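You operate a simulated robot arm through the tools that you are given. There is no shell and no other tool.

You run a simulated robot arm. Do the job below in one go: nothing can be reset, and whatever is moved stays where it is left.

TASK
Tighten both pump nuts and bend each tab down with the grey drift.
Fine: teal driver for the nuts; a tab only after its nut is tight; both tools back in their cups.
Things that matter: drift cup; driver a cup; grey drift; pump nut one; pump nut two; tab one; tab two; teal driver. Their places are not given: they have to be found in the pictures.

Only the result counts: the job must be done as asked and must still hold three seconds after the hand-in. Knocking over, shifting, dropping, spilling or breaking anything else fails it.

THE ROBOT
A 7-joint arm with a three-finger gripper, fixed in place. Base frame: the origin is on the floor under the middle of its stand, x ahead of it, y to its left, z up; the work surface is at about z = 800. Units: mm, rad, N and s.
It reaches about 1342 mm from its shoulder. Its first joint turns from -2.897 to 2.897 rad. Payload 2.69 kg.
The TCP is the grasp point between the finger pads, 30 mm short of the fingertips. In the tool frame z runs along the fingers and y along their closing line. The gripper opens to 128 mm; its body begins 117 mm behind the TCP.
Orientation is that of the tool frame in the base frame, as a unit quaternion [w, x, y, z]. With the fingers straight down and closing along the base's y, the tool's x points along the base's -x, its y along +y and its z along -z.

THE INTERFACE
- The arm moves only by the tool play_rows. Its argument "targets" is a list of rows, each a list of 7 numbers: the shift along the base's x, y, z in mm, then the turn, a rotation vector about the base's x, y, z in rad, then the closure, from 0 (fully open) to 1 (shut). In form: [[x, y, z, rx, ry, rz, fingers], ...]. A call has 1 to 20 rows; each row is the pose to reach, as a shift and turn from the pose commanded when the call began. Rows are played at 5 a second. More than 50 mm and 0.15 rad between two rows, or a gripper value outside its range, and nothing of the call is played. Where a pose cannot be reached the arm comes as near as it can. A force on the tool above 40 N (or 10 N above the force at the start of the call, whichever is more), or a blocked arm, ends the call early, and 0.2 s more pass. Each finger travels about 127 mm/s and halts on what it meets, pressing with about 42 N; the grip force reading is that of the motor and also rises with nothing between the fingers. The clock runs only during rows and for 0.2 s after the last one: add rows that repeat a pose to give the fingers time. The reply holds the time, the measured pose of the TCP, the force on the tool along the base axes, the opening and the grip force, in the units named above and with some noise, with the torque about the TCP (base axes, N m) and any sound that the robot's microphone picked up, and new pictures: "show" is both (left out), scene, wrist or none.
- Cameras (640 x 400 px; columns grow to the right, rows downward): "scene" is fixed at [48.6, -499.6, 1622.9]; the picture's right is [0.96, -0.29, 0.00], its down [-0.13, -0.42, -0.90] and it looks along [0.26, 0.86, -0.44] (base axes); focal length 322 px, centre (320, 200). "wrist" rides on the gripper at [58, 54, -131] in the tool frame; the picture's right is [-0.68, 0.74, 0.00], its down [-0.62, -0.57, -0.55] and it looks along [-0.40, -0.37, 0.84] (tool axes); focal length 234 px, centre (320, 200).
- raise_lower(by): moves the trunk up (or, below 0, down) by that many mm; the arm rides with it, the base frame stays. It gives what a move gives, with no picture.
- point_at(camera, pixels): there is no depth. For up to 12 entries [column, row, z] of the newest picture of that camera ("zoom" is the newest enlarged one), the place [x, y] in the base frame at which the ray of that pixel passes the height z, good to about 2 mm. It takes no simulated time.
- inspect(camera, box): a new picture of the part [left, top, right, bottom] of that camera's present view, enlarged. It takes no simulated time.
- hand_in(): hands the job in; it is judged then, once.

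Leave the gripper open and the arm clear of the work at the hand-in unless told otherwise.

The tools are called after ">>>" as name(argument=value, ...) on one line, values as JSON. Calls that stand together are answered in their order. play_rows: Moves the arm, as the interface text tells. Its arguments: {"type":"object","properties":{"targets":{"type":"array"},"show":{"type":"string","enum":["both","scene","wrist","none"]}},"required":["targets"]} The other tools are called the same way: raise_lower (by) moves the trunk up or down; point_at (camera, pixels) gives the place at which the rays of pixels pass given heights; inspect (camera, box) takes an enlarged picture of a part of a camera's view; hand_in () hands the job in.

At the start:

```text
time_s: 0.0
tool_pos: [364.7, 400.9, 1149.7]
ee_rot: [0.0, 0.0, 1.0, 0.0]
contact_force: [-0.2, 0.5, -0.3]
torque: [0.0, -0.01, -0.01]
grip_width: 128.2
grip_force: 0.0
trunk travel left (down, up): [-150.0, 200.0]
```

scene: 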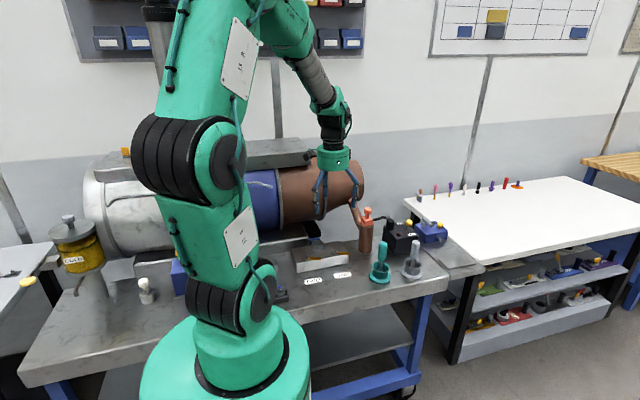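
wrist: 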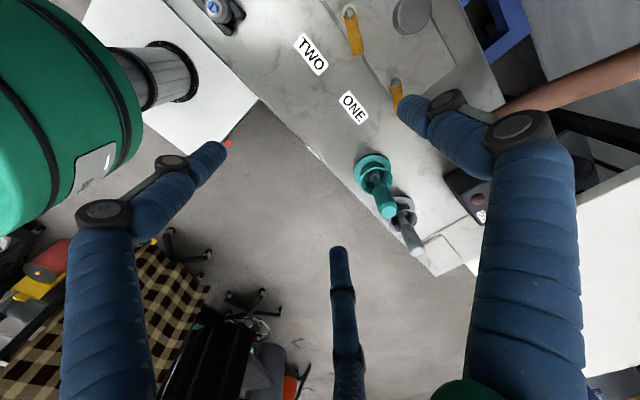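

The scene shows the teal driver near (380,262) and the grey drift near (412,262), both in cups. Labels ONE and TWO are near (342,275) and (313,281). I'll enlarge both views to find the nuts and tabs.

>>> inspect(camera="scene", box=[280, 200, 460, 312])

>>> inspect(camera="wrist", box=[200, 0, 480, 280])

```text
3.56 times, centred on (370, 256) of scene
```

zoom: 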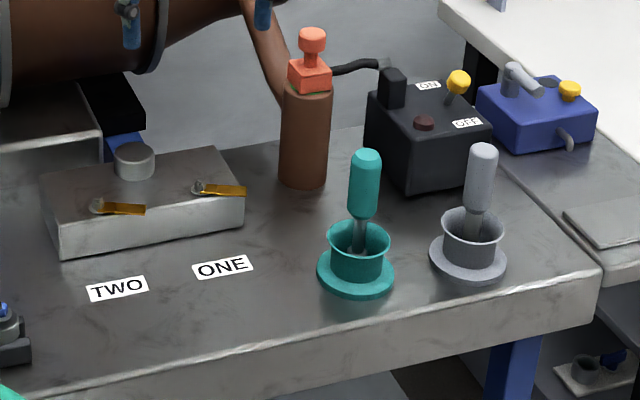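

```text
1.43 times, centred on (340, 140) of wrist
```

zoom: 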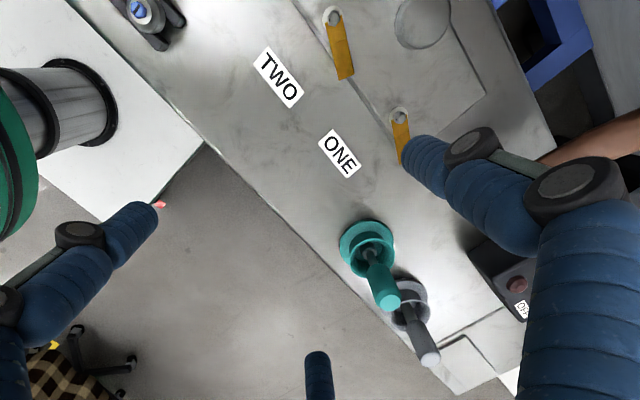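

The steel block carries two nuts with yellow tabs. In the wrist zoom the nuts are at (333,17) and (400,117), the teal driver is at (385,295) to (367,243), and the drift is at (428,360) to (408,305). I'll get places for these at several heights.

>>> point_at(camera="zoom", pixels=[[333, 17, 850], [400, 117, 850], [345, 75, 850], [402, 160, 850], [367, 243, 800], [408, 300, 800], [388, 300, 900], [429, 360, 900], [277, 77, 800], [340, 153, 800], [333, 17, 800], [400, 117, 800]])

>>> point_at(camera="scene", pixels=[[307, 258, 850], [335, 253, 850], [380, 277, 800], [411, 273, 800], [383, 244, 900], [415, 243, 900], [313, 281, 800], [342, 275, 800], [307, 258, 840], [335, 253, 840], [307, 258, 860], [335, 253, 860]])

```text
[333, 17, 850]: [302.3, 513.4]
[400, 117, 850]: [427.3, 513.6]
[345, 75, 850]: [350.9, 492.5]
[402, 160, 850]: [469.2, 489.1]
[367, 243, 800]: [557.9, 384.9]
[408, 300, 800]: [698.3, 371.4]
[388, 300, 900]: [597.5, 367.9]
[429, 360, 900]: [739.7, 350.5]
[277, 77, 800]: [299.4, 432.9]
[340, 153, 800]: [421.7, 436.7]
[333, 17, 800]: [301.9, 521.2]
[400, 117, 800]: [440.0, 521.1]
```

```text
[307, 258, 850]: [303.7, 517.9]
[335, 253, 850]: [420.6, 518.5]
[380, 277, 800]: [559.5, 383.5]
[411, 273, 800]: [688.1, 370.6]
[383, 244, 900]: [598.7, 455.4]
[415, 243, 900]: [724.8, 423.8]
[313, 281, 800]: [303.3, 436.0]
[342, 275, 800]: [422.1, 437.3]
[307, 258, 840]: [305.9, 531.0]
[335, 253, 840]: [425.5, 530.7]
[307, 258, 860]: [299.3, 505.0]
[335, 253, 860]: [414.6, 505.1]
```

I have the rough layout. Next I'll triangulate the tops of both tool handles from the two views.

>>> point_at(camera="zoom", pixels=[[388, 300, 920], [388, 300, 940], [388, 300, 960], [429, 360, 920], [429, 360, 940], [429, 360, 960]])

>>> point_at(camera="scene", pixels=[[383, 244, 920], [383, 244, 940], [383, 244, 960], [415, 243, 920], [415, 243, 940], [415, 243, 960]])

>>> inspect(camera="scene", box=[360, 230, 440, 290])

>>> inspect(camera="scene", box=[285, 230, 365, 290])

```text
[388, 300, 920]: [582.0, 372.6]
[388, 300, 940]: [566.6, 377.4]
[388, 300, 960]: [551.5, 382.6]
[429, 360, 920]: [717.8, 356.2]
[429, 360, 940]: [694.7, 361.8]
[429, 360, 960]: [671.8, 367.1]
```

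```text
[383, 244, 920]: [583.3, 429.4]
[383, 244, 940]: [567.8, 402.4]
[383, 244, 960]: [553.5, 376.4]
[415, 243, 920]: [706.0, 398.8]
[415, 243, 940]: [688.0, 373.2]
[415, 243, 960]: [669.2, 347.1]
```

```text
6.67 times, centred on (400, 260) of scene
```

zoom: 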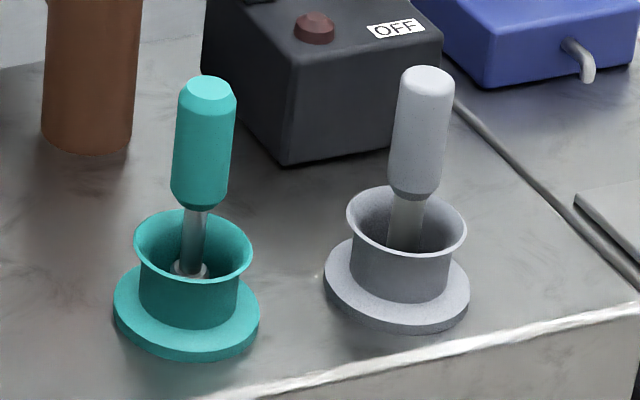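

```text
6.67 times, centred on (325, 260) of scene
```

zoom: 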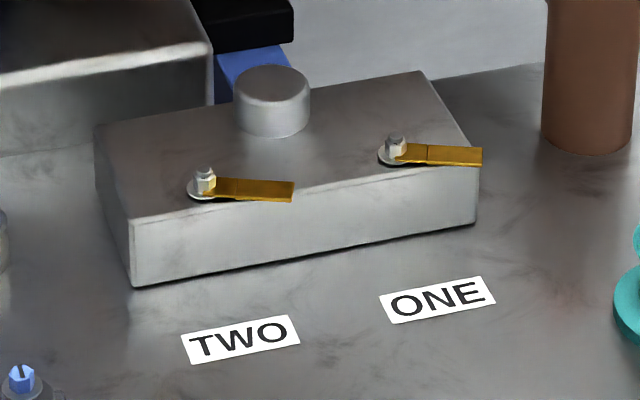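

Both tools stand upright. The teal driver top is about (556,382,955) and the drift top about (688,366,946). I'll move over the block at a safe height for a closer look at the nuts and tabs.

>>> play_rows(targets=[[-10, 35, -30, 0, 0, 0, 0], [-20, 60, -60, 0, 0, 0, 0], [-30, 80, -90, 0, 0, 0, 0], [-40, 90, -120, 0, 0, 0, 0], [-40, 90, -120, 0, 0, 0, 0]])

```text
time_s: 1.2
tool_pos: [324.6, 489.0, 1026.0]
ee_rot: [-0.001, 0.001, 1.0, 0.0]
contact_force: [0.6, 1.1, -0.9]
torque: [-0.01, 0.01, 0.04]
grip_width: 127.8
grip_force: 0.1
trunk travel left (down, up): [-150.0, 200.0]
```

scene: 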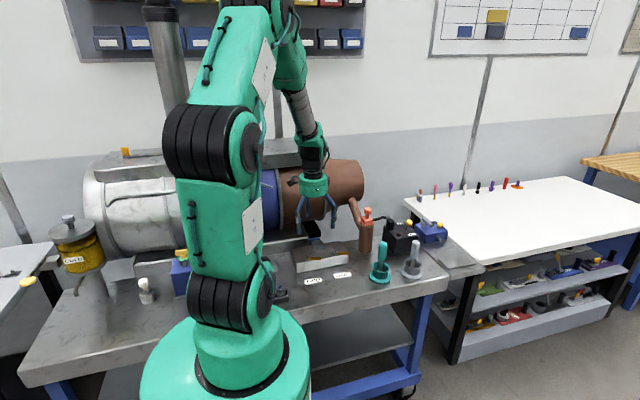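
wrist: 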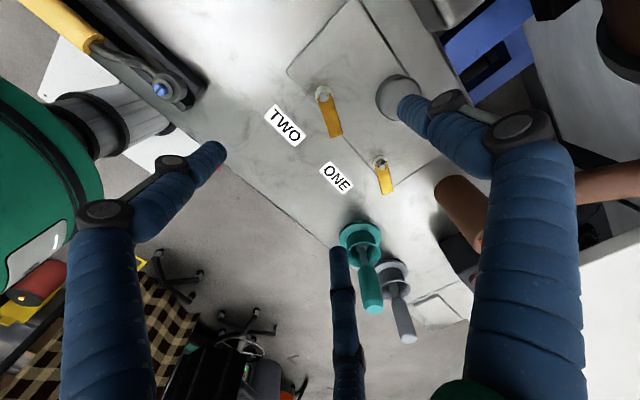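

Both nuts are now clear at wrist (324,95) and (381,163). I'll enlarge each one and look at the tools.

>>> inspect(camera="wrist", box=[300, 75, 364, 155])

>>> inspect(camera="wrist", box=[350, 135, 414, 215])

>>> inspect(camera="wrist", box=[320, 210, 440, 350])

```text
5.00 times, centred on (332, 115) of wrist
```

zoom: 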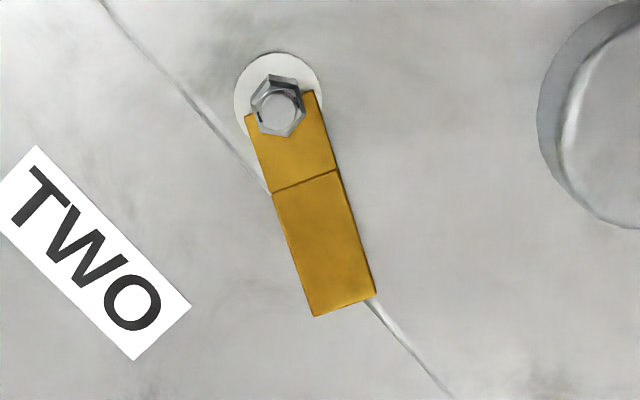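

```text
5.00 times, centred on (382, 175) of wrist
```

zoom: 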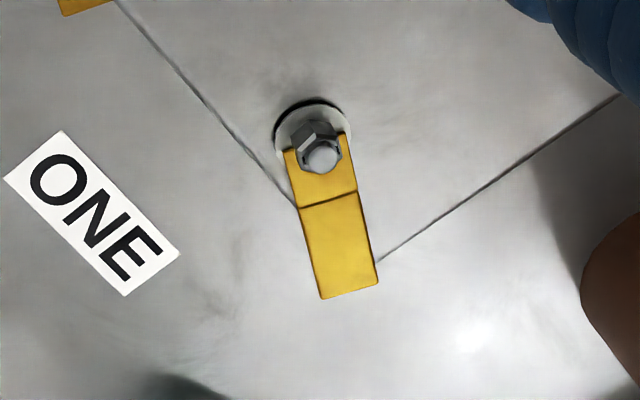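

```text
2.86 times, centred on (380, 280) of wrist
```

zoom: 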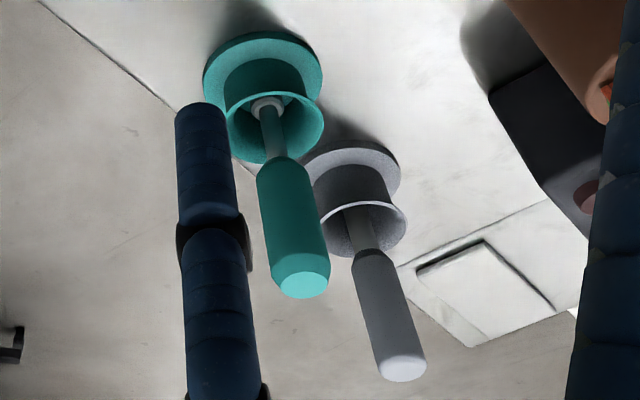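

Each tab is flat under its nut, with a fold line and a free half that overhangs the block edge. I'll find the block height and the nut and tab coordinates from both views.

>>> point_at(camera="wrist", pixels=[[323.8, 96.2, 840], [323.8, 96.2, 850], [323.8, 96.2, 860], [323.8, 96.2, 870], [381.9, 166.4, 840], [381.9, 166.4, 850], [381.9, 166.4, 860], [381.9, 166.4, 870], [328, 110, 850], [337, 136, 850], [382, 174, 850], [387, 192, 850]])

>>> point_at(camera="scene", pixels=[[297, 273, 800], [296.5, 263, 830], [296.5, 263, 840], [296.5, 263, 850], [348.2, 263.5, 800], [348, 255, 840], [307.8, 255.5, 840], [307.8, 255.5, 850], [307.8, 255.5, 860], [336.5, 250.8, 840], [336.5, 250.8, 850], [336.5, 250.8, 860]])

>>> inspect(camera="scene", box=[290, 240, 354, 280])

```text
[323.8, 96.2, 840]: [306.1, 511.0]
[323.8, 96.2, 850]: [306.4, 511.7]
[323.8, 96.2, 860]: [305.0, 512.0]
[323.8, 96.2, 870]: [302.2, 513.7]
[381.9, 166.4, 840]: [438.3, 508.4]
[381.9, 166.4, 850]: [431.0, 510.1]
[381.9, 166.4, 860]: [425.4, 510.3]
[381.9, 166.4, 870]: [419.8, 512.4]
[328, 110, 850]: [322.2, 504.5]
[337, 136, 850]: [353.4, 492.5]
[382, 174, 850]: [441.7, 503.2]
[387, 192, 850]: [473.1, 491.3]
```

```text
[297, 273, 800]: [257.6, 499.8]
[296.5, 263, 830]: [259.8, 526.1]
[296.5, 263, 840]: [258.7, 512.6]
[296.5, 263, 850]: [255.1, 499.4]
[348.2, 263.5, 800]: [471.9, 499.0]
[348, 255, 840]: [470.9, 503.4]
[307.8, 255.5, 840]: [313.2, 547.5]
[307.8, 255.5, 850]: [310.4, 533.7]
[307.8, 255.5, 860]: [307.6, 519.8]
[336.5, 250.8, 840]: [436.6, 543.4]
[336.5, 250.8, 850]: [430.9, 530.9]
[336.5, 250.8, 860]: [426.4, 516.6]
```

```text
10.00 times, centred on (322, 260) of scene
```

zoom: 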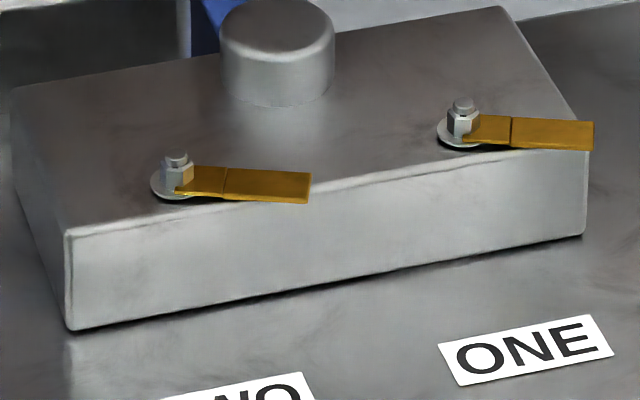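

I'll triangulate the tab folds and free ends to see whether the free half is raised.

>>> point_at(camera="wrist", pixels=[[336.4, 136.6, 840], [336.4, 136.6, 855], [336.4, 136.6, 870], [329.2, 111, 840], [329.2, 111, 855], [329.2, 111, 870], [388, 193, 840], [388, 193, 855], [388, 193, 870], [383.8, 175, 840], [383.8, 175, 855], [383.8, 175, 870]])

>>> point_at(camera="scene", pixels=[[320.9, 258.7, 840], [320.9, 258.7, 855], [320.9, 258.7, 870], [312.5, 258.3, 840], [312.5, 258.3, 855], [312.5, 258.3, 870], [349.3, 253.5, 840], [349.3, 253.5, 855], [349.3, 253.5, 870], [341.1, 253.2, 840], [341.1, 253.2, 855], [341.1, 253.2, 870]])

```text
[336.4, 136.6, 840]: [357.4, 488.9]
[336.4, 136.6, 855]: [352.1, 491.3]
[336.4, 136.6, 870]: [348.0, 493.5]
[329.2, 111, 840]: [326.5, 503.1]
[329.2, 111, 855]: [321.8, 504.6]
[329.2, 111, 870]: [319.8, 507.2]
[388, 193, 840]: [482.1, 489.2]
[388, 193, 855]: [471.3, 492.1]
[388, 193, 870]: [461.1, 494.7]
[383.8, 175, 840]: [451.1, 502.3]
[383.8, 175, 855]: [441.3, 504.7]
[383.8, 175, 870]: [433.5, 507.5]
```

```text
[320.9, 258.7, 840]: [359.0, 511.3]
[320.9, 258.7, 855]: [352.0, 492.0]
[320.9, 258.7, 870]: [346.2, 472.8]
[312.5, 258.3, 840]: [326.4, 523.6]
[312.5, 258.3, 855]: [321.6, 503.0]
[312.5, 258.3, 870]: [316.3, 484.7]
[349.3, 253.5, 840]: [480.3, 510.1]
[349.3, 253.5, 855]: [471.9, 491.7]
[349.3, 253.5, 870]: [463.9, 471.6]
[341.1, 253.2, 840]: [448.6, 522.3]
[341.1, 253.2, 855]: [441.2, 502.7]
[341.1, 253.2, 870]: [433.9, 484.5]
```

The tabs lie flat at z≈855, and the block top is about 850. Next I'll check the obstacles around the tools: the brown cylinder, the black switch box and the cup rims.

>>> point_at(camera="scene", pixels=[[365.2, 250, 800], [394.5, 254.75, 800], [394.5, 236, 880], [366, 210, 960], [366, 210, 1000], [380.9, 271, 840], [380.9, 267, 845], [413, 264, 845], [382, 261, 885], [382.5, 243, 955], [415, 241.5, 945], [409, 240, 880]])

>>> inspect(camera="scene", box=[340, 195, 460, 270])

```text
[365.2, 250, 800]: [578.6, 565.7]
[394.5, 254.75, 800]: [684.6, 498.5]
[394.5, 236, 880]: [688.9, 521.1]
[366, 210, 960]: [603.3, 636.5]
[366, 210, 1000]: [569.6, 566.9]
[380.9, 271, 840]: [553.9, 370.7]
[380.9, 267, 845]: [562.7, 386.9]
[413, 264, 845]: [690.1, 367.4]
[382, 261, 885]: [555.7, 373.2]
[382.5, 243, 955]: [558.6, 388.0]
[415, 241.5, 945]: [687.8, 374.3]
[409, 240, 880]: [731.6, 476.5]
```

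```text
5.33 times, centred on (400, 232) of scene
```

zoom: 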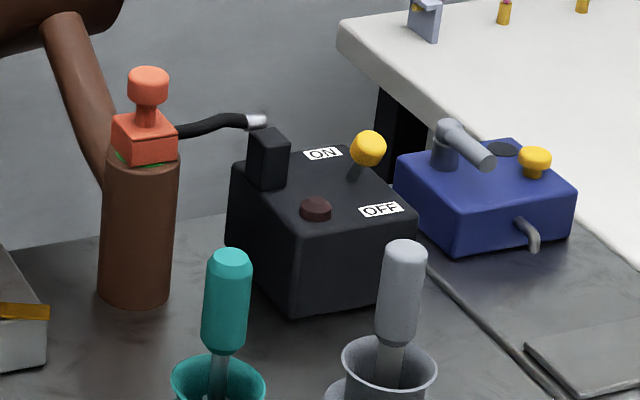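

Obstacles are the black box, nearest corner about (685,498) and top about 885, and the brown cylinder at about (579,580) with its top about 1000. I'll go above the teal driver at about (557,384) at a safe height and narrow the grip a little.

>>> play_rows(targets=[[20, -10, 30, 0, 0, 0, 0], [60, -28, 30, 0, 0, 0, 0], [103, -48, 30, 0, 0, 0, 0], [146, -68, 30, 0, 0, 0, 0], [189, -88, 30, 0, 0, 0, 0.2], [232, -107, 30, 0, 0, 0, 0.3], [232, -107, 30, 0, 0, 0, 0.3], [232, -107, 30, 0, 0, 0, 0.3]])

```text
time_s: 3.0
tool_pos: [555.7, 381.8, 1057.7]
ee_rot: [0.0, 0.0, 1.0, 0.0]
contact_force: [-0.6, 0.3, 0.4]
torque: [0.0, 0.02, -0.02]
grip_width: 89.7
grip_force: 0.0
trunk travel left (down, up): [-150.0, 200.0]
```

scene: 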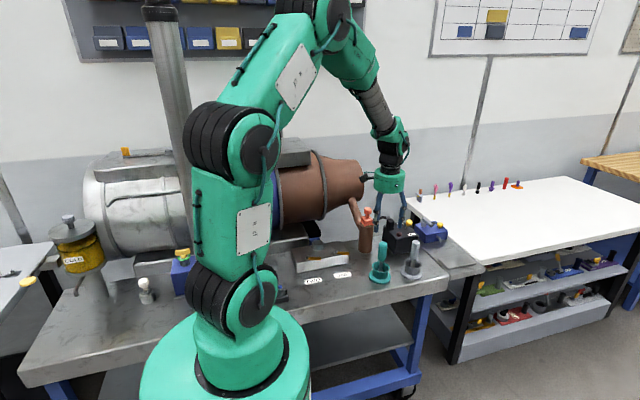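
wrist: 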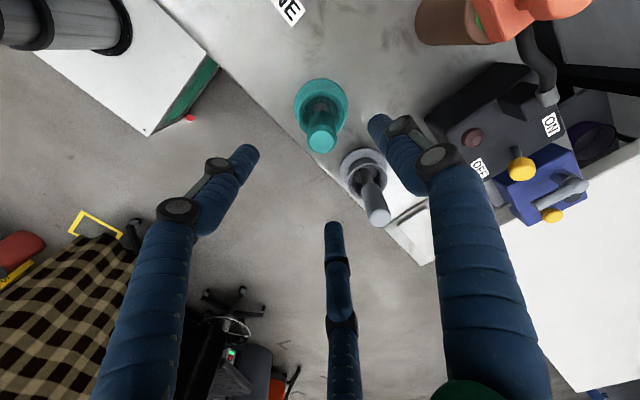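

The driver top is now at wrist (322,141) and the drift top at (379,216). I'll refine the positions.

>>> inspect(camera="wrist", box=[280, 70, 408, 240])

>>> point_at(camera="wrist", pixels=[[322, 142, 955], [322, 142, 950], [322, 142, 960], [321, 105, 802], [379, 216, 945], [379, 216, 950], [362, 175, 802], [322, 100, 845], [363, 165, 845]])

```text
2.35 times, centred on (344, 155) of wrist
```

zoom: 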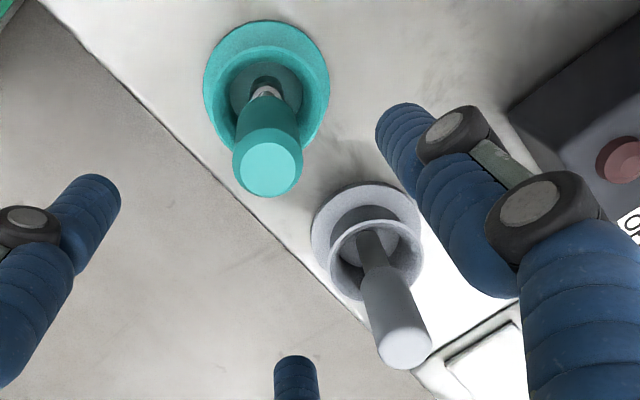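

```text
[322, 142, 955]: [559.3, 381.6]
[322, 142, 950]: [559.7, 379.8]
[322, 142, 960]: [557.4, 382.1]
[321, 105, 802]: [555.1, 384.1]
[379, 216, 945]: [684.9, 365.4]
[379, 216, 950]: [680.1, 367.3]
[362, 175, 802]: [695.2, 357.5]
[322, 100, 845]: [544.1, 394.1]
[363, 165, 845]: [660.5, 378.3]
```

The driver is at about (557.5,383), right under the TCP. I'll descend with the fingers around the handle to TCP z≈925, still open, and check.

>>> play_rows(targets=[[0, 0, -40, 0, 0, 0, 0.3], [0, 0, -80, 0, 0, 0, 0.3], [0, 0, -110, 0, 0, 0, 0.3], [0, 0, -130, 0, 0, 0, 0.3], [0, 0, -130, 0, 0, 0, 0.3]])

```text
time_s: 4.2
tool_pos: [554.4, 384.2, 928.2]
ee_rot: [0.0, 0.001, 1.0, 0.001]
contact_force: [0.7, -0.3, 0.8]
torque: [-0.03, 0.03, -0.02]
grip_width: 89.2
grip_force: 0.1
trunk travel left (down, up): [-150.0, 200.0]
```

scene: 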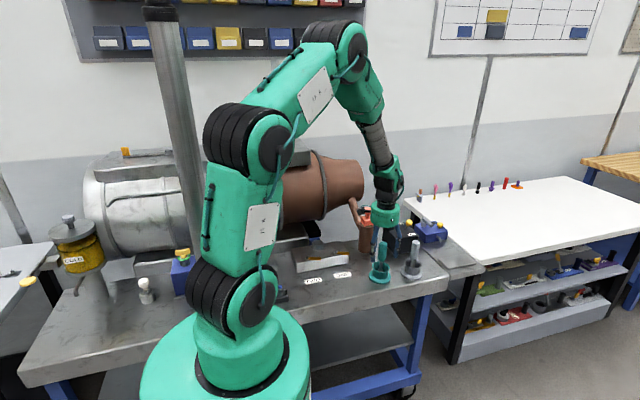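
wrist: 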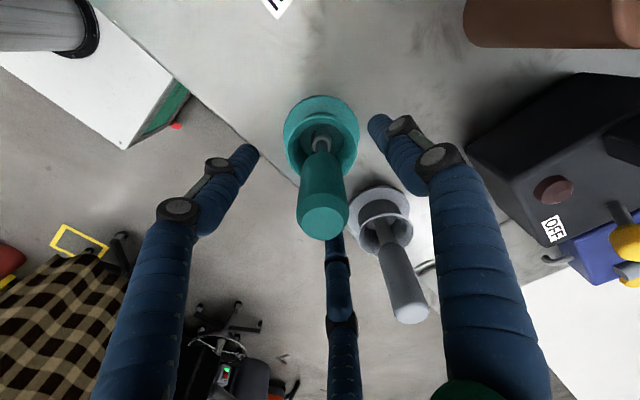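

The handle is between the three fingers, with its top at wrist (322,222). I'll check the centring.

>>> point_at(camera="wrist", pixels=[[323, 221, 950], [323, 221, 955], [323, 221, 960], [321, 146, 860], [321, 146, 850], [320, 135, 802]])

>>> inspect(camera="wrist", box=[240, 80, 440, 340])

>>> inspect(camera="scene", box=[350, 200, 430, 290])

```text
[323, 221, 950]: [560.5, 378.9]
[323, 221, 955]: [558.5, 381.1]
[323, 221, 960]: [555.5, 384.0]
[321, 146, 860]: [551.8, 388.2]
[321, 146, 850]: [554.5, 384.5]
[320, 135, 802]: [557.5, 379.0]
```

```text
1.54 times, centred on (340, 210) of wrist
```

zoom: 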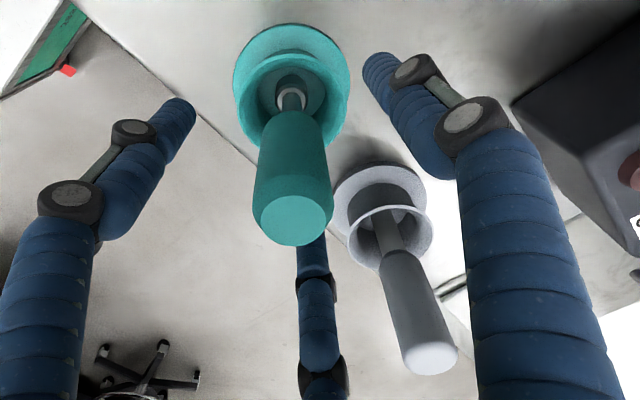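

```text
4.44 times, centred on (390, 245) of scene
```

zoom: 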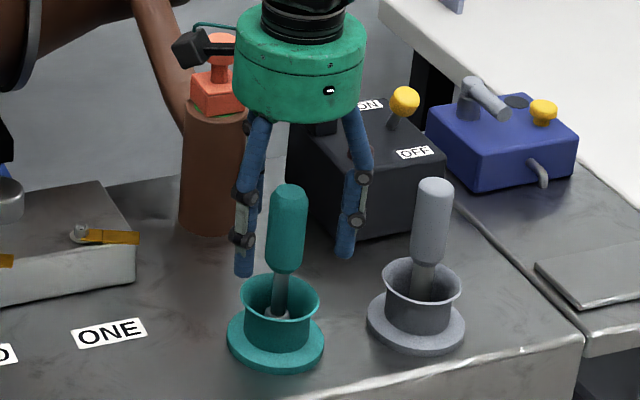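

The handle is centred to within about 3 mm. I'll make a slight correction and then close the fingers on it.

>>> play_rows(targets=[[2, -1, -2, 0, 0, 0, 0.4], [2, -1, -2, 0, 0, 0, 0.6], [2, -1, -2, 0, 0, 0, 0.8], [2, -1, -2, 0, 0, 0, 1], [2, -1, -2, 0, 0, 0, 1], [2, -1, -2, 0, 0, 0, 1], [2, -1, -2, 0, 0, 0, 1]])

```text
time_s: 5.8
tool_pos: [556.5, 382.9, 927.4]
ee_rot: [0.0, 0.001, 1.0, 0.0]
contact_force: [-0.5, 0.3, 1.0]
torque: [-0.04, -0.12, -0.02]
grip_width: 30.0
grip_force: 42.1
trunk travel left (down, up): [-150.0, 200.0]
```

scene: 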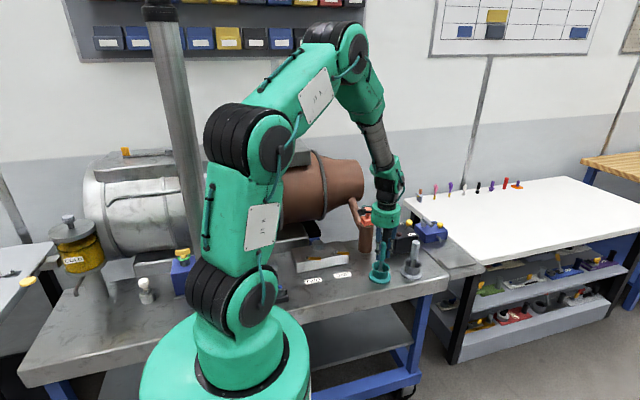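
wrist: 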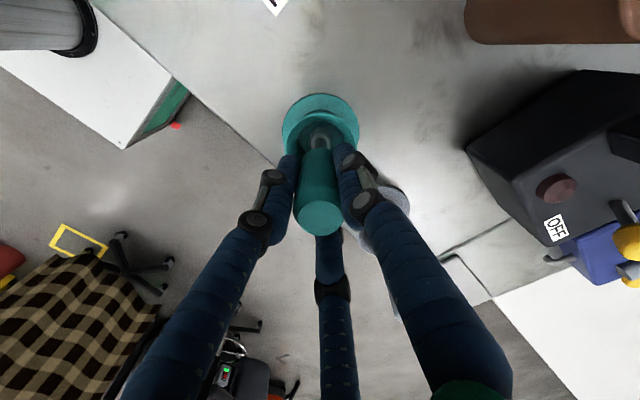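

The grip is 30 mm wide at 42 N. I'll lift the driver straight out of its cup.

>>> play_rows(targets=[[0, 0, 10, 0, 0, 0, 1], [0, 0, 30, 0, 0, 0, 1], [0, 0, 60, 0, 0, 0, 1], [0, 0, 90, 0, 0, 0, 1], [0, 0, 120, 0, 0, 0, 1], [0, 0, 120, 0, 0, 0, 1]])

```text
time_s: 7.2
tool_pos: [558.4, 383.3, 1048.3]
ee_rot: [-0.001, 0.0, 1.0, 0.001]
contact_force: [0.2, 0.0, -2.6]
torque: [-0.01, -0.05, -0.01]
grip_width: 29.9
grip_force: 42.3
trunk travel left (down, up): [-150.0, 200.0]
```

scene: 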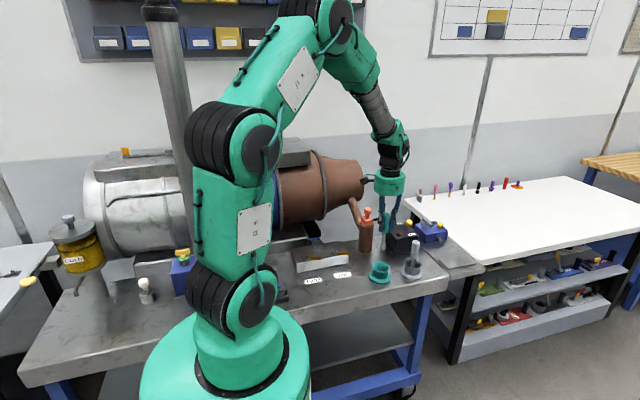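
wrist: 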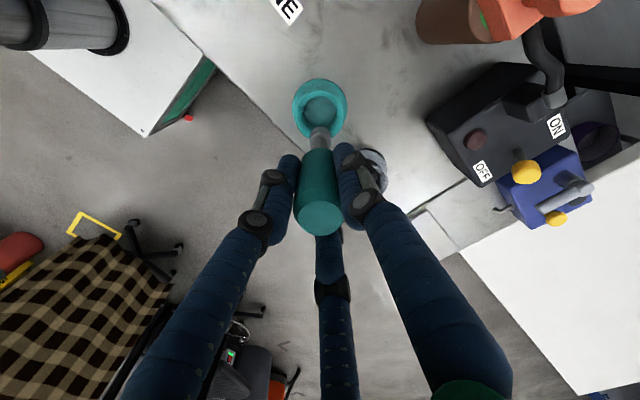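

The driver is lifted and the cup stayed put. I'll look at the held driver to find its tip.

>>> inspect(camera="scene", box=[350, 190, 430, 290])

>>> inspect(camera="wrist", box=[280, 70, 360, 240])

```text
4.00 times, centred on (390, 240) of scene
```

zoom: 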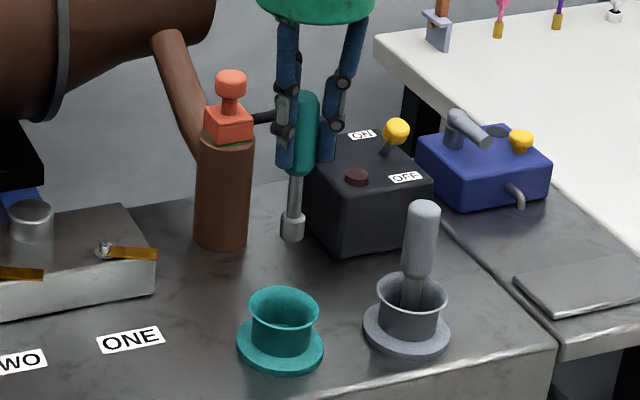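

```text
2.35 times, centred on (320, 155) of wrist
```

zoom: 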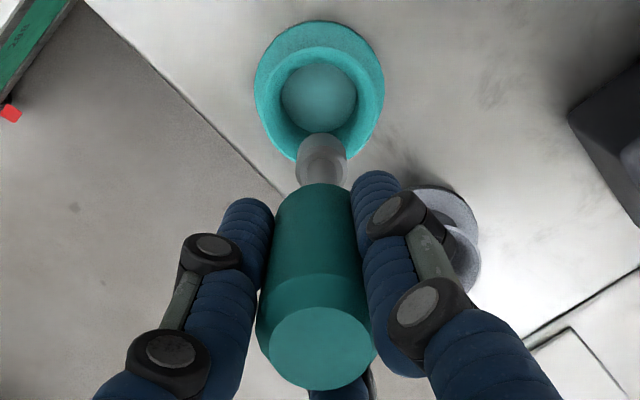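

The socket end is about 118 mm below the TCP. I'll move above nut one at about (425,512.5), keeping the tip clear of it.

>>> play_rows(targets=[[-15, 15, 0, 0, 0, 0, 1], [-45, 44, 0, 0, 0, 0, 1], [-75, 73, 0, 0, 0, 0, 1], [-105, 102, 0, 0, 0, 0, 1], [-133.7, 129.6, -10, 0, 0, 0, 1], [-133.7, 129.6, -30, 0, 0, 0, 1], [-133.7, 129.6, -30, 0, 0, 0, 1]])

```text
time_s: 8.8
tool_pos: [423.1, 510.0, 1016.5]
ee_rot: [0.0, 0.001, 1.0, 0.0]
contact_force: [0.0, 0.4, -3.4]
torque: [-0.02, 0.0, 0.01]
grip_width: 30.2
grip_force: 41.5
trunk travel left (down, up): [-150.0, 200.0]
```

scene: 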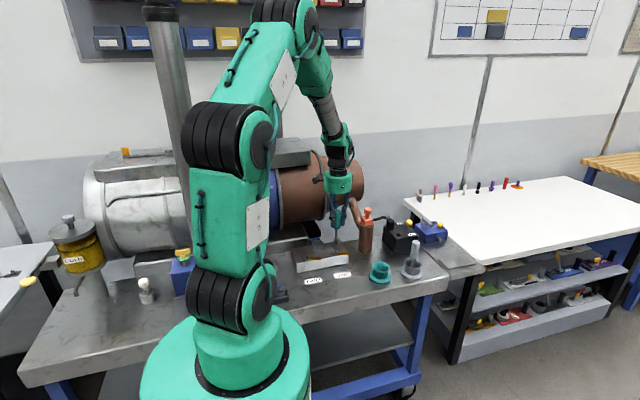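
wrist: 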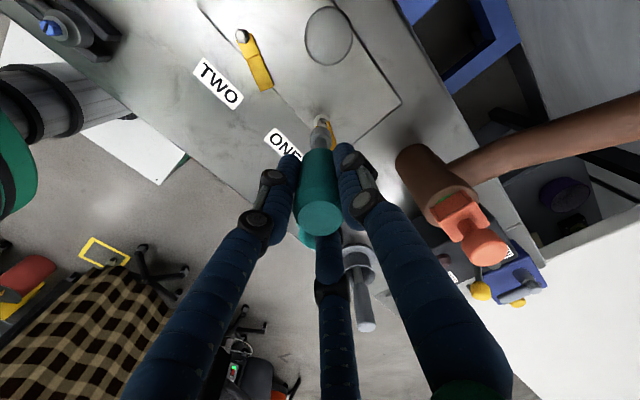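

The socket is over nut one, with the nut near wrist (321,122). I'll enlarge both views to check alignment.

>>> inspect(camera="wrist", box=[290, 100, 354, 160])

>>> inspect(camera="scene", box=[310, 220, 374, 280])

>>> inspect(camera="wrist", box=[220, 20, 284, 100])

```text
6.67 times, centred on (322, 130) of wrist
```

zoom: 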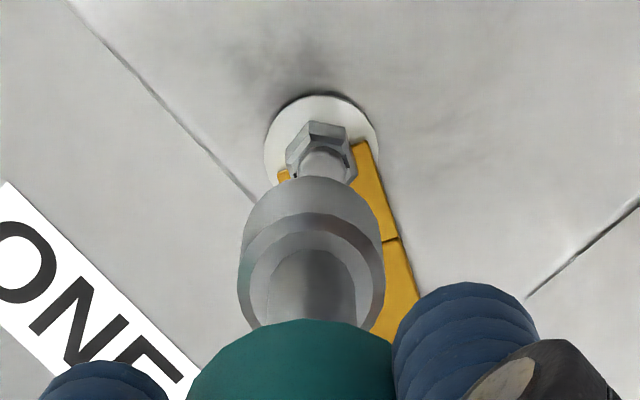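

```text
6.67 times, centred on (342, 250) of scene
```

zoom: 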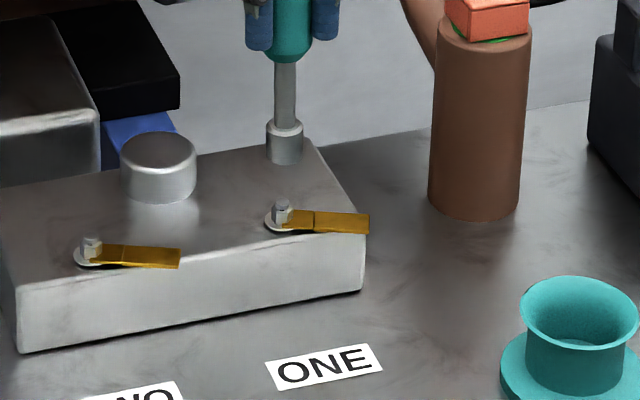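

```text
5.00 times, centred on (252, 60) of wrist
```

zoom: 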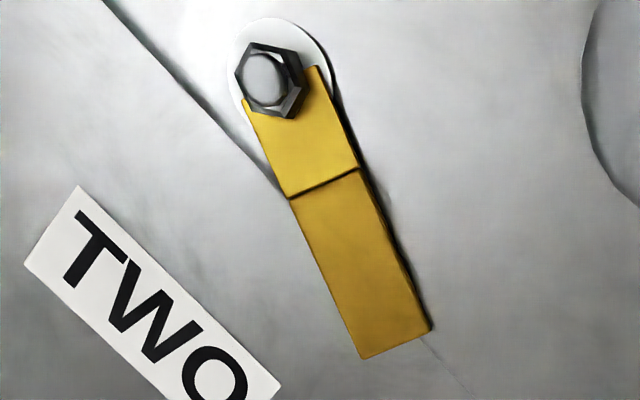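

The socket looks about 3 mm short in +y relative to the nut. I'll shift +2.5 mm in y, lower 15 mm and look again.

>>> play_rows(targets=[[0, 2.5, -8, 0, 0, 0, 1], [0, 2.5, -15, 0, 0, 0, 1], [0, 2.5, -15, 0, 0, 0, 1]])

>>> inspect(camera="wrist", box=[290, 100, 354, 160])

>>> inspect(camera="scene", box=[320, 230, 352, 265])

```text
time_s: 9.6
tool_pos: [424.3, 512.8, 1002.8]
ee_rot: [0.0, 0.0, 1.0, 0.0]
contact_force: [0.2, 0.5, -2.9]
torque: [0.0, 0.0, -0.02]
grip_width: 30.1
grip_force: 42.3
trunk travel left (down, up): [-150.0, 200.0]
```

scene: 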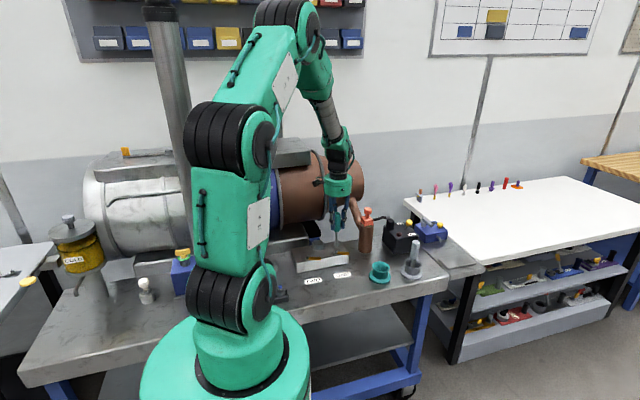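
wrist: 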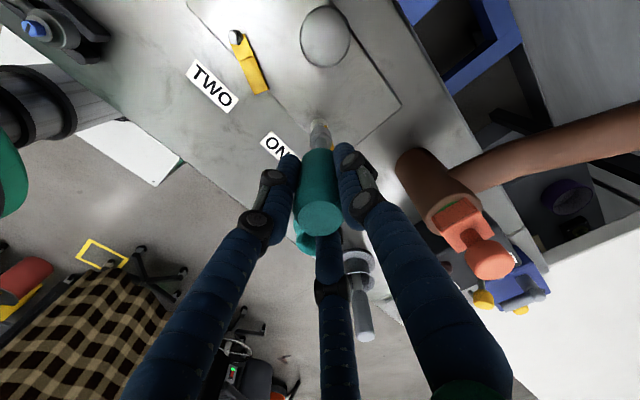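

```text
6.67 times, centred on (322, 130) of wrist
```

zoom: 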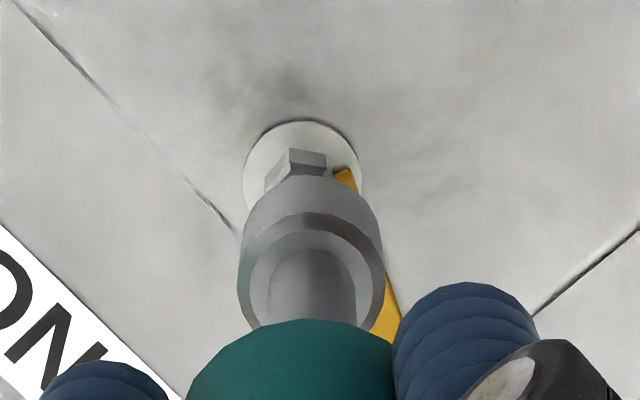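

```text
11.43 times, centred on (336, 248) of scene
```

zoom: 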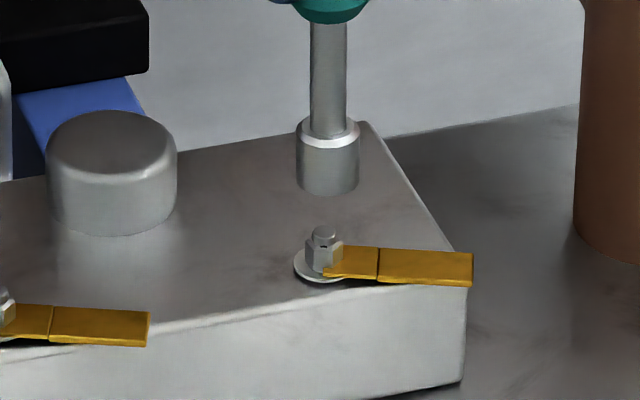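

The socket is nearly on axis, needing about -1 mm in x and y. I'll lower another 12 mm with that correction and recheck.

>>> play_rows(targets=[[-1, -1, -5, 0, 0, 0, 1], [-1, -1, -12, 0, 0, 0, 1], [-1, -1, -12, 0, 0, 0, 1]], show="none")

>>> inspect(camera="wrist", box=[298, 100, 346, 150])

>>> inspect(camera="scene", box=[324, 235, 350, 265])

```text
time_s: 10.4
tool_pos: [424.0, 513.7, 990.2]
ee_rot: [0.0, 0.0, 1.0, 0.0]
contact_force: [-0.7, 0.0, -1.2]
torque: [-0.03, 0.01, -0.02]
grip_width: 30.1
grip_force: 41.8
trunk travel left (down, up): [-150.0, 200.0]
```

```text
8.00 times, centred on (322, 125) of wrist
```

zoom: 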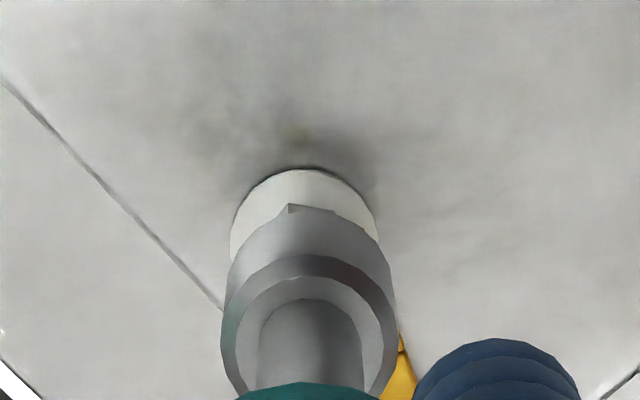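

```text
13.33 times, centred on (337, 250) of scene
```

zoom: 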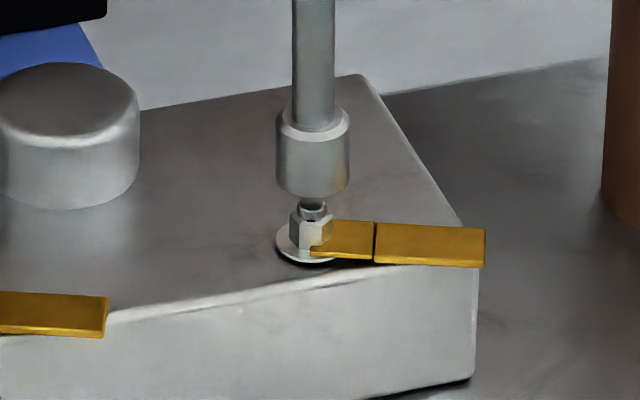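

Alignment looks good in both views. I'll lower slowly onto the nut and watch the force.

>>> play_rows(targets=[[0, -0.5, -3, 0, 0, 0, 1], [0, -0.5, -6, 0, 0, 0, 1], [0, -0.5, -9, 0, 0, 0, 1], [0, -0.5, -12, 0, 0, 0, 1], [0, -0.5, -12, 0, 0, 0, 1]], show="none")

>>> inspect(camera="scene", box=[324, 235, 350, 265])

>>> inspect(camera="wrist", box=[298, 100, 346, 150])

```text
time_s: 11.6
tool_pos: [423.2, 512.9, 977.0]
ee_rot: [0.0, -0.001, 1.0, 0.001]
contact_force: [0.2, 0.9, -3.1]
torque: [0.01, -0.01, -0.02]
grip_width: 30.1
grip_force: 41.5
trunk travel left (down, up): [-150.0, 200.0]
```

```text
13.33 times, centred on (337, 250) of scene
```

zoom: 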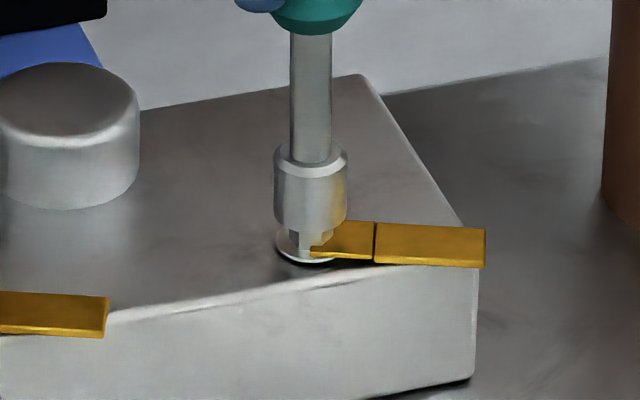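

```text
8.00 times, centred on (322, 125) of wrist
```

zoom: 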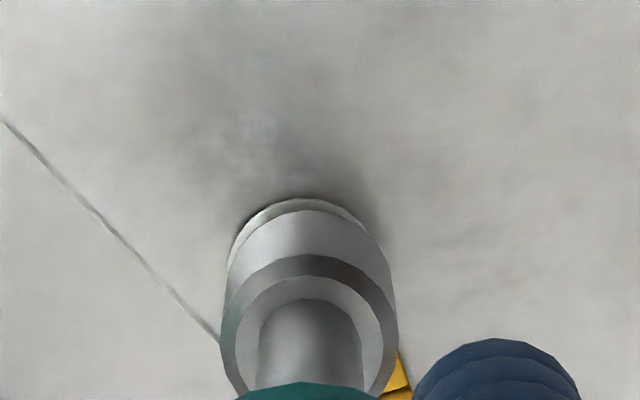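

The socket has passed over the stud with no contact force. I'll continue down gently until it seats.

>>> play_rows(targets=[[0, 0, -2, 0, 0, 0, 1], [0, 0, -4, 0, 0, 0, 1], [0, 0, -6, 0, 0, 0, 1], [0, 0, -8, 0, 0, 0, 1], [0, 0, -8, 0, 0, 0, 1]], show="none")

>>> inspect(camera="scene", box=[324, 235, 350, 265])

>>> inspect(camera="wrist", box=[298, 100, 346, 150])

```text
time_s: 12.8
tool_pos: [424.1, 513.3, 968.8]
ee_rot: [0.0, 0.0, 1.0, 0.0]
contact_force: [0.3, 1.0, -2.6]
torque: [0.01, 0.04, -0.01]
grip_width: 29.9
grip_force: 42.1
trunk travel left (down, up): [-150.0, 200.0]
```

```text
13.33 times, centred on (337, 250) of scene
```

zoom: 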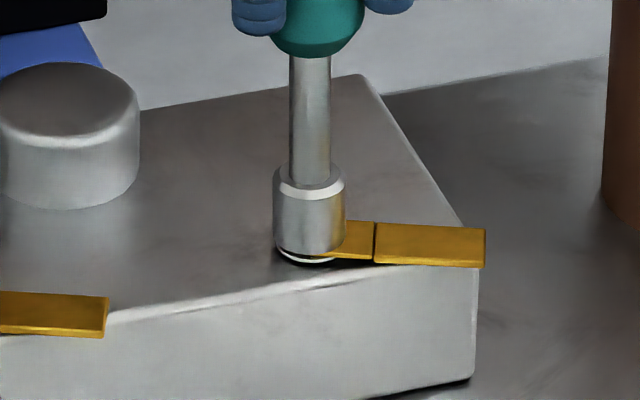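

```text
8.00 times, centred on (322, 125) of wrist
```

zoom: 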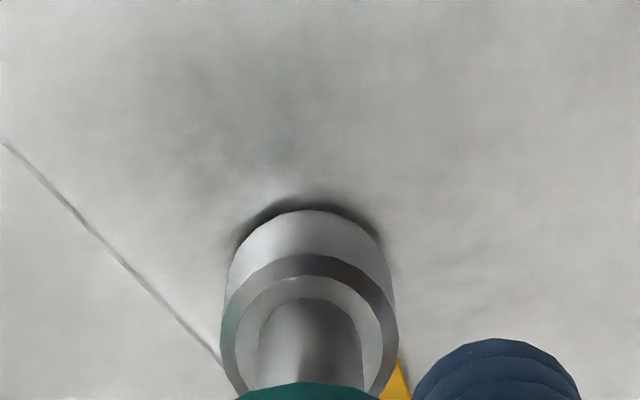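

The socket fully covers the nut without any force. I'll start turning clockwise (negative about z) and watch the torque.

>>> play_rows(targets=[[0, 0, 0, 0, 0, -0.1, 1], [0, 0, 0, 0, 0, -0.2, 1], [0, 0, 0, 0, 0, -0.3, 1], [0, 0, 0, 0, 0, -0.3, 1]], show="none")

>>> inspect(camera="scene", box=[324, 235, 350, 265])

```text
time_s: 13.8
tool_pos: [422.4, 513.9, 969.7]
ee_rot: [0.001, 0.15, 0.989, -0.001]
contact_force: [-0.4, -0.1, -2.9]
torque: [0.01, 0.0, -0.01]
grip_width: 29.9
grip_force: 42.0
trunk travel left (down, up): [-150.0, 200.0]
```

```text
13.33 times, centred on (337, 250) of scene
```

zoom: 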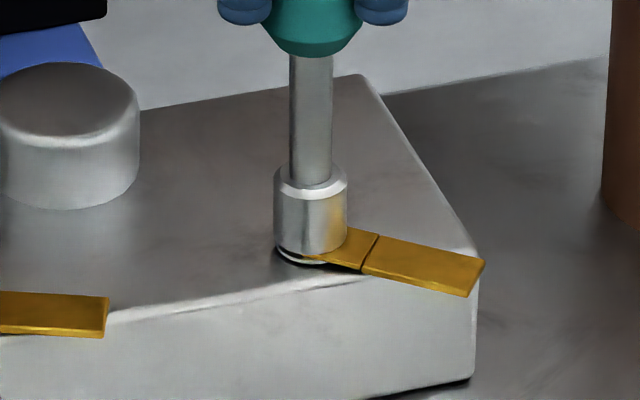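

The nut and its tab turn with the socket, and there is no resistance yet. I'll continue clockwise.

>>> play_rows(targets=[[0, 0, 0, 0, 0, -0.1, 1], [0, 0, 0, 0, 0, -0.2, 1], [0, 0, 0, 0, 0, -0.3, 1], [0, 0, 0, 0, 0, -0.4, 1], [0, 0, 0, 0, 0, -0.4, 1]], show="none")

>>> inspect(camera="scene", box=[324, 235, 350, 265])

```text
time_s: 15.0
tool_pos: [423.2, 513.7, 969.2]
ee_rot: [0.0, 0.343, 0.939, 0.0]
contact_force: [0.4, -0.4, -2.1]
torque: [0.04, 0.01, 0.01]
grip_width: 30.1
grip_force: 42.6
trunk travel left (down, up): [-150.0, 200.0]
```

```text
13.33 times, centred on (337, 250) of scene
```

zoom: 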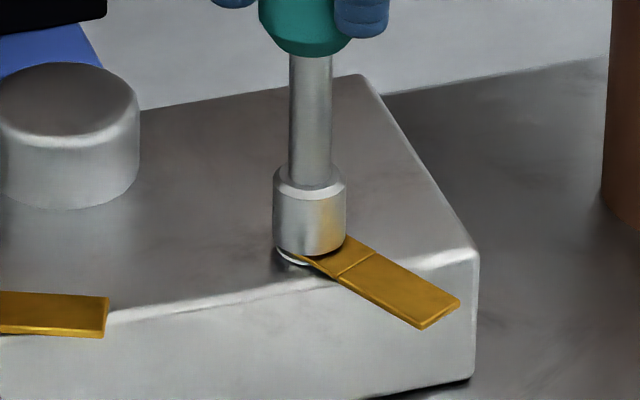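

The total turn is 0.7 rad and the tab is swinging toward the front edge. I'll continue clockwise in smaller pieces and watch torque and sound.

>>> play_rows(targets=[[0, 0, 0, 0, 0, -0.1, 1], [0, 0, 0, 0, 0, -0.2, 1], [0, 0, 0, 0, 0, -0.3, 1], [0, 0, 0, 0, 0, -0.3, 1]], show="none")

>>> inspect(camera="scene", box=[324, 235, 350, 265])

```text
time_s: 16.0
tool_pos: [423.8, 514.6, 969.0]
ee_rot: [0.0, 0.48, 0.877, 0.0]
contact_force: [0.8, 0.6, -3.1]
torque: [-0.01, 0.01, -0.01]
grip_width: 30.1
grip_force: 41.5
trunk travel left (down, up): [-150.0, 200.0]
```

```text
13.33 times, centred on (337, 250) of scene
```

zoom: 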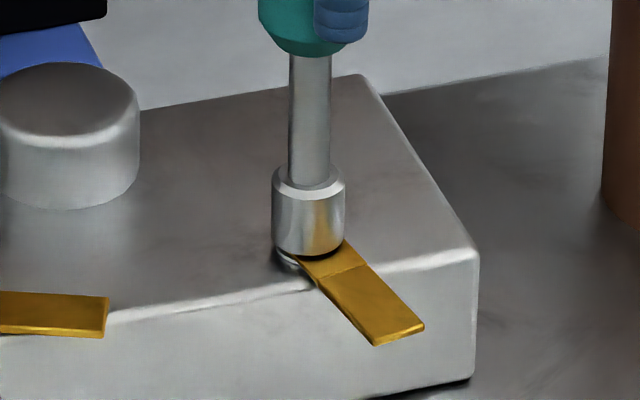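

The total is 1.0 rad with still no torque. I'll continue.

>>> play_rows(targets=[[0, 0, 0, 0, 0, -0.08, 1], [0, 0, 0, 0, 0, -0.16, 1], [0, 0, 0, 0, 0, -0.24, 1], [0, 0, 0, 0, 0, -0.24, 1]], show="none")

>>> inspect(camera="scene", box=[324, 235, 350, 265])

```text
time_s: 17.0
tool_pos: [423.8, 512.2, 969.8]
ee_rot: [0.0, 0.582, 0.814, 0.0]
contact_force: [0.3, -0.6, -2.4]
torque: [0.01, -0.01, 0.04]
grip_width: 30.1
grip_force: 41.9
trunk travel left (down, up): [-150.0, 200.0]
```

```text
13.33 times, centred on (337, 250) of scene
```

zoom: 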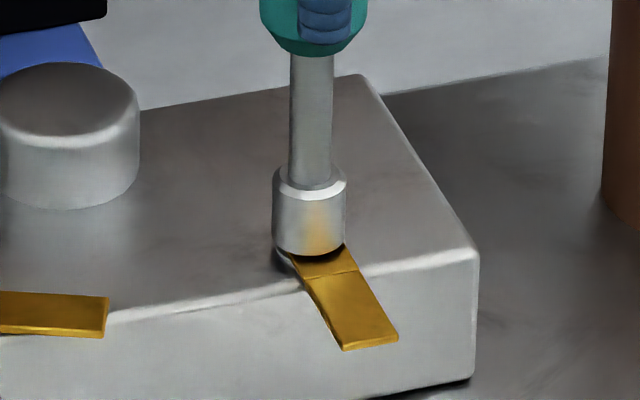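

The tab now points straight over the front edge, with 1.24 rad turned in total. I'll creep on in small steps to feel for tightness.

>>> play_rows(targets=[[0, 0, 0, 0, 0, -0.04, 1], [0, 0, 0, 0, 0, -0.08, 1], [0, 0, 0, 0, 0, -0.12, 1], [0, 0, 0, 0, 0, -0.12, 1]], show="none")

>>> inspect(camera="scene", box=[324, 235, 350, 265])

```text
time_s: 18.0
tool_pos: [423.6, 512.8, 969.4]
ee_rot: [0.0, 0.629, 0.777, 0.001]
contact_force: [-0.1, 0.3, -2.5]
torque: [0.02, -0.03, 0.06]
grip_width: 30.0
grip_force: 41.9
trunk travel left (down, up): [-150.0, 200.0]
```

```text
13.33 times, centred on (337, 250) of scene
```

zoom: 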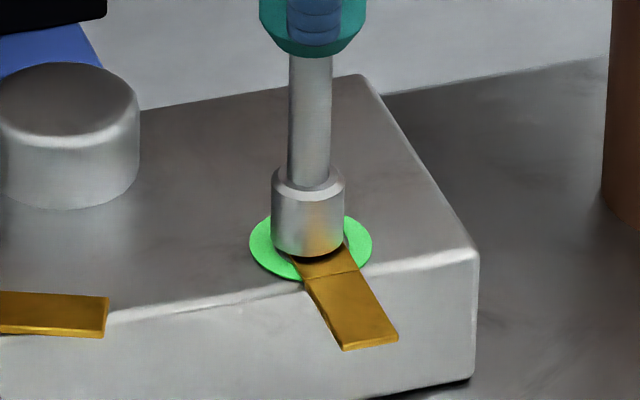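

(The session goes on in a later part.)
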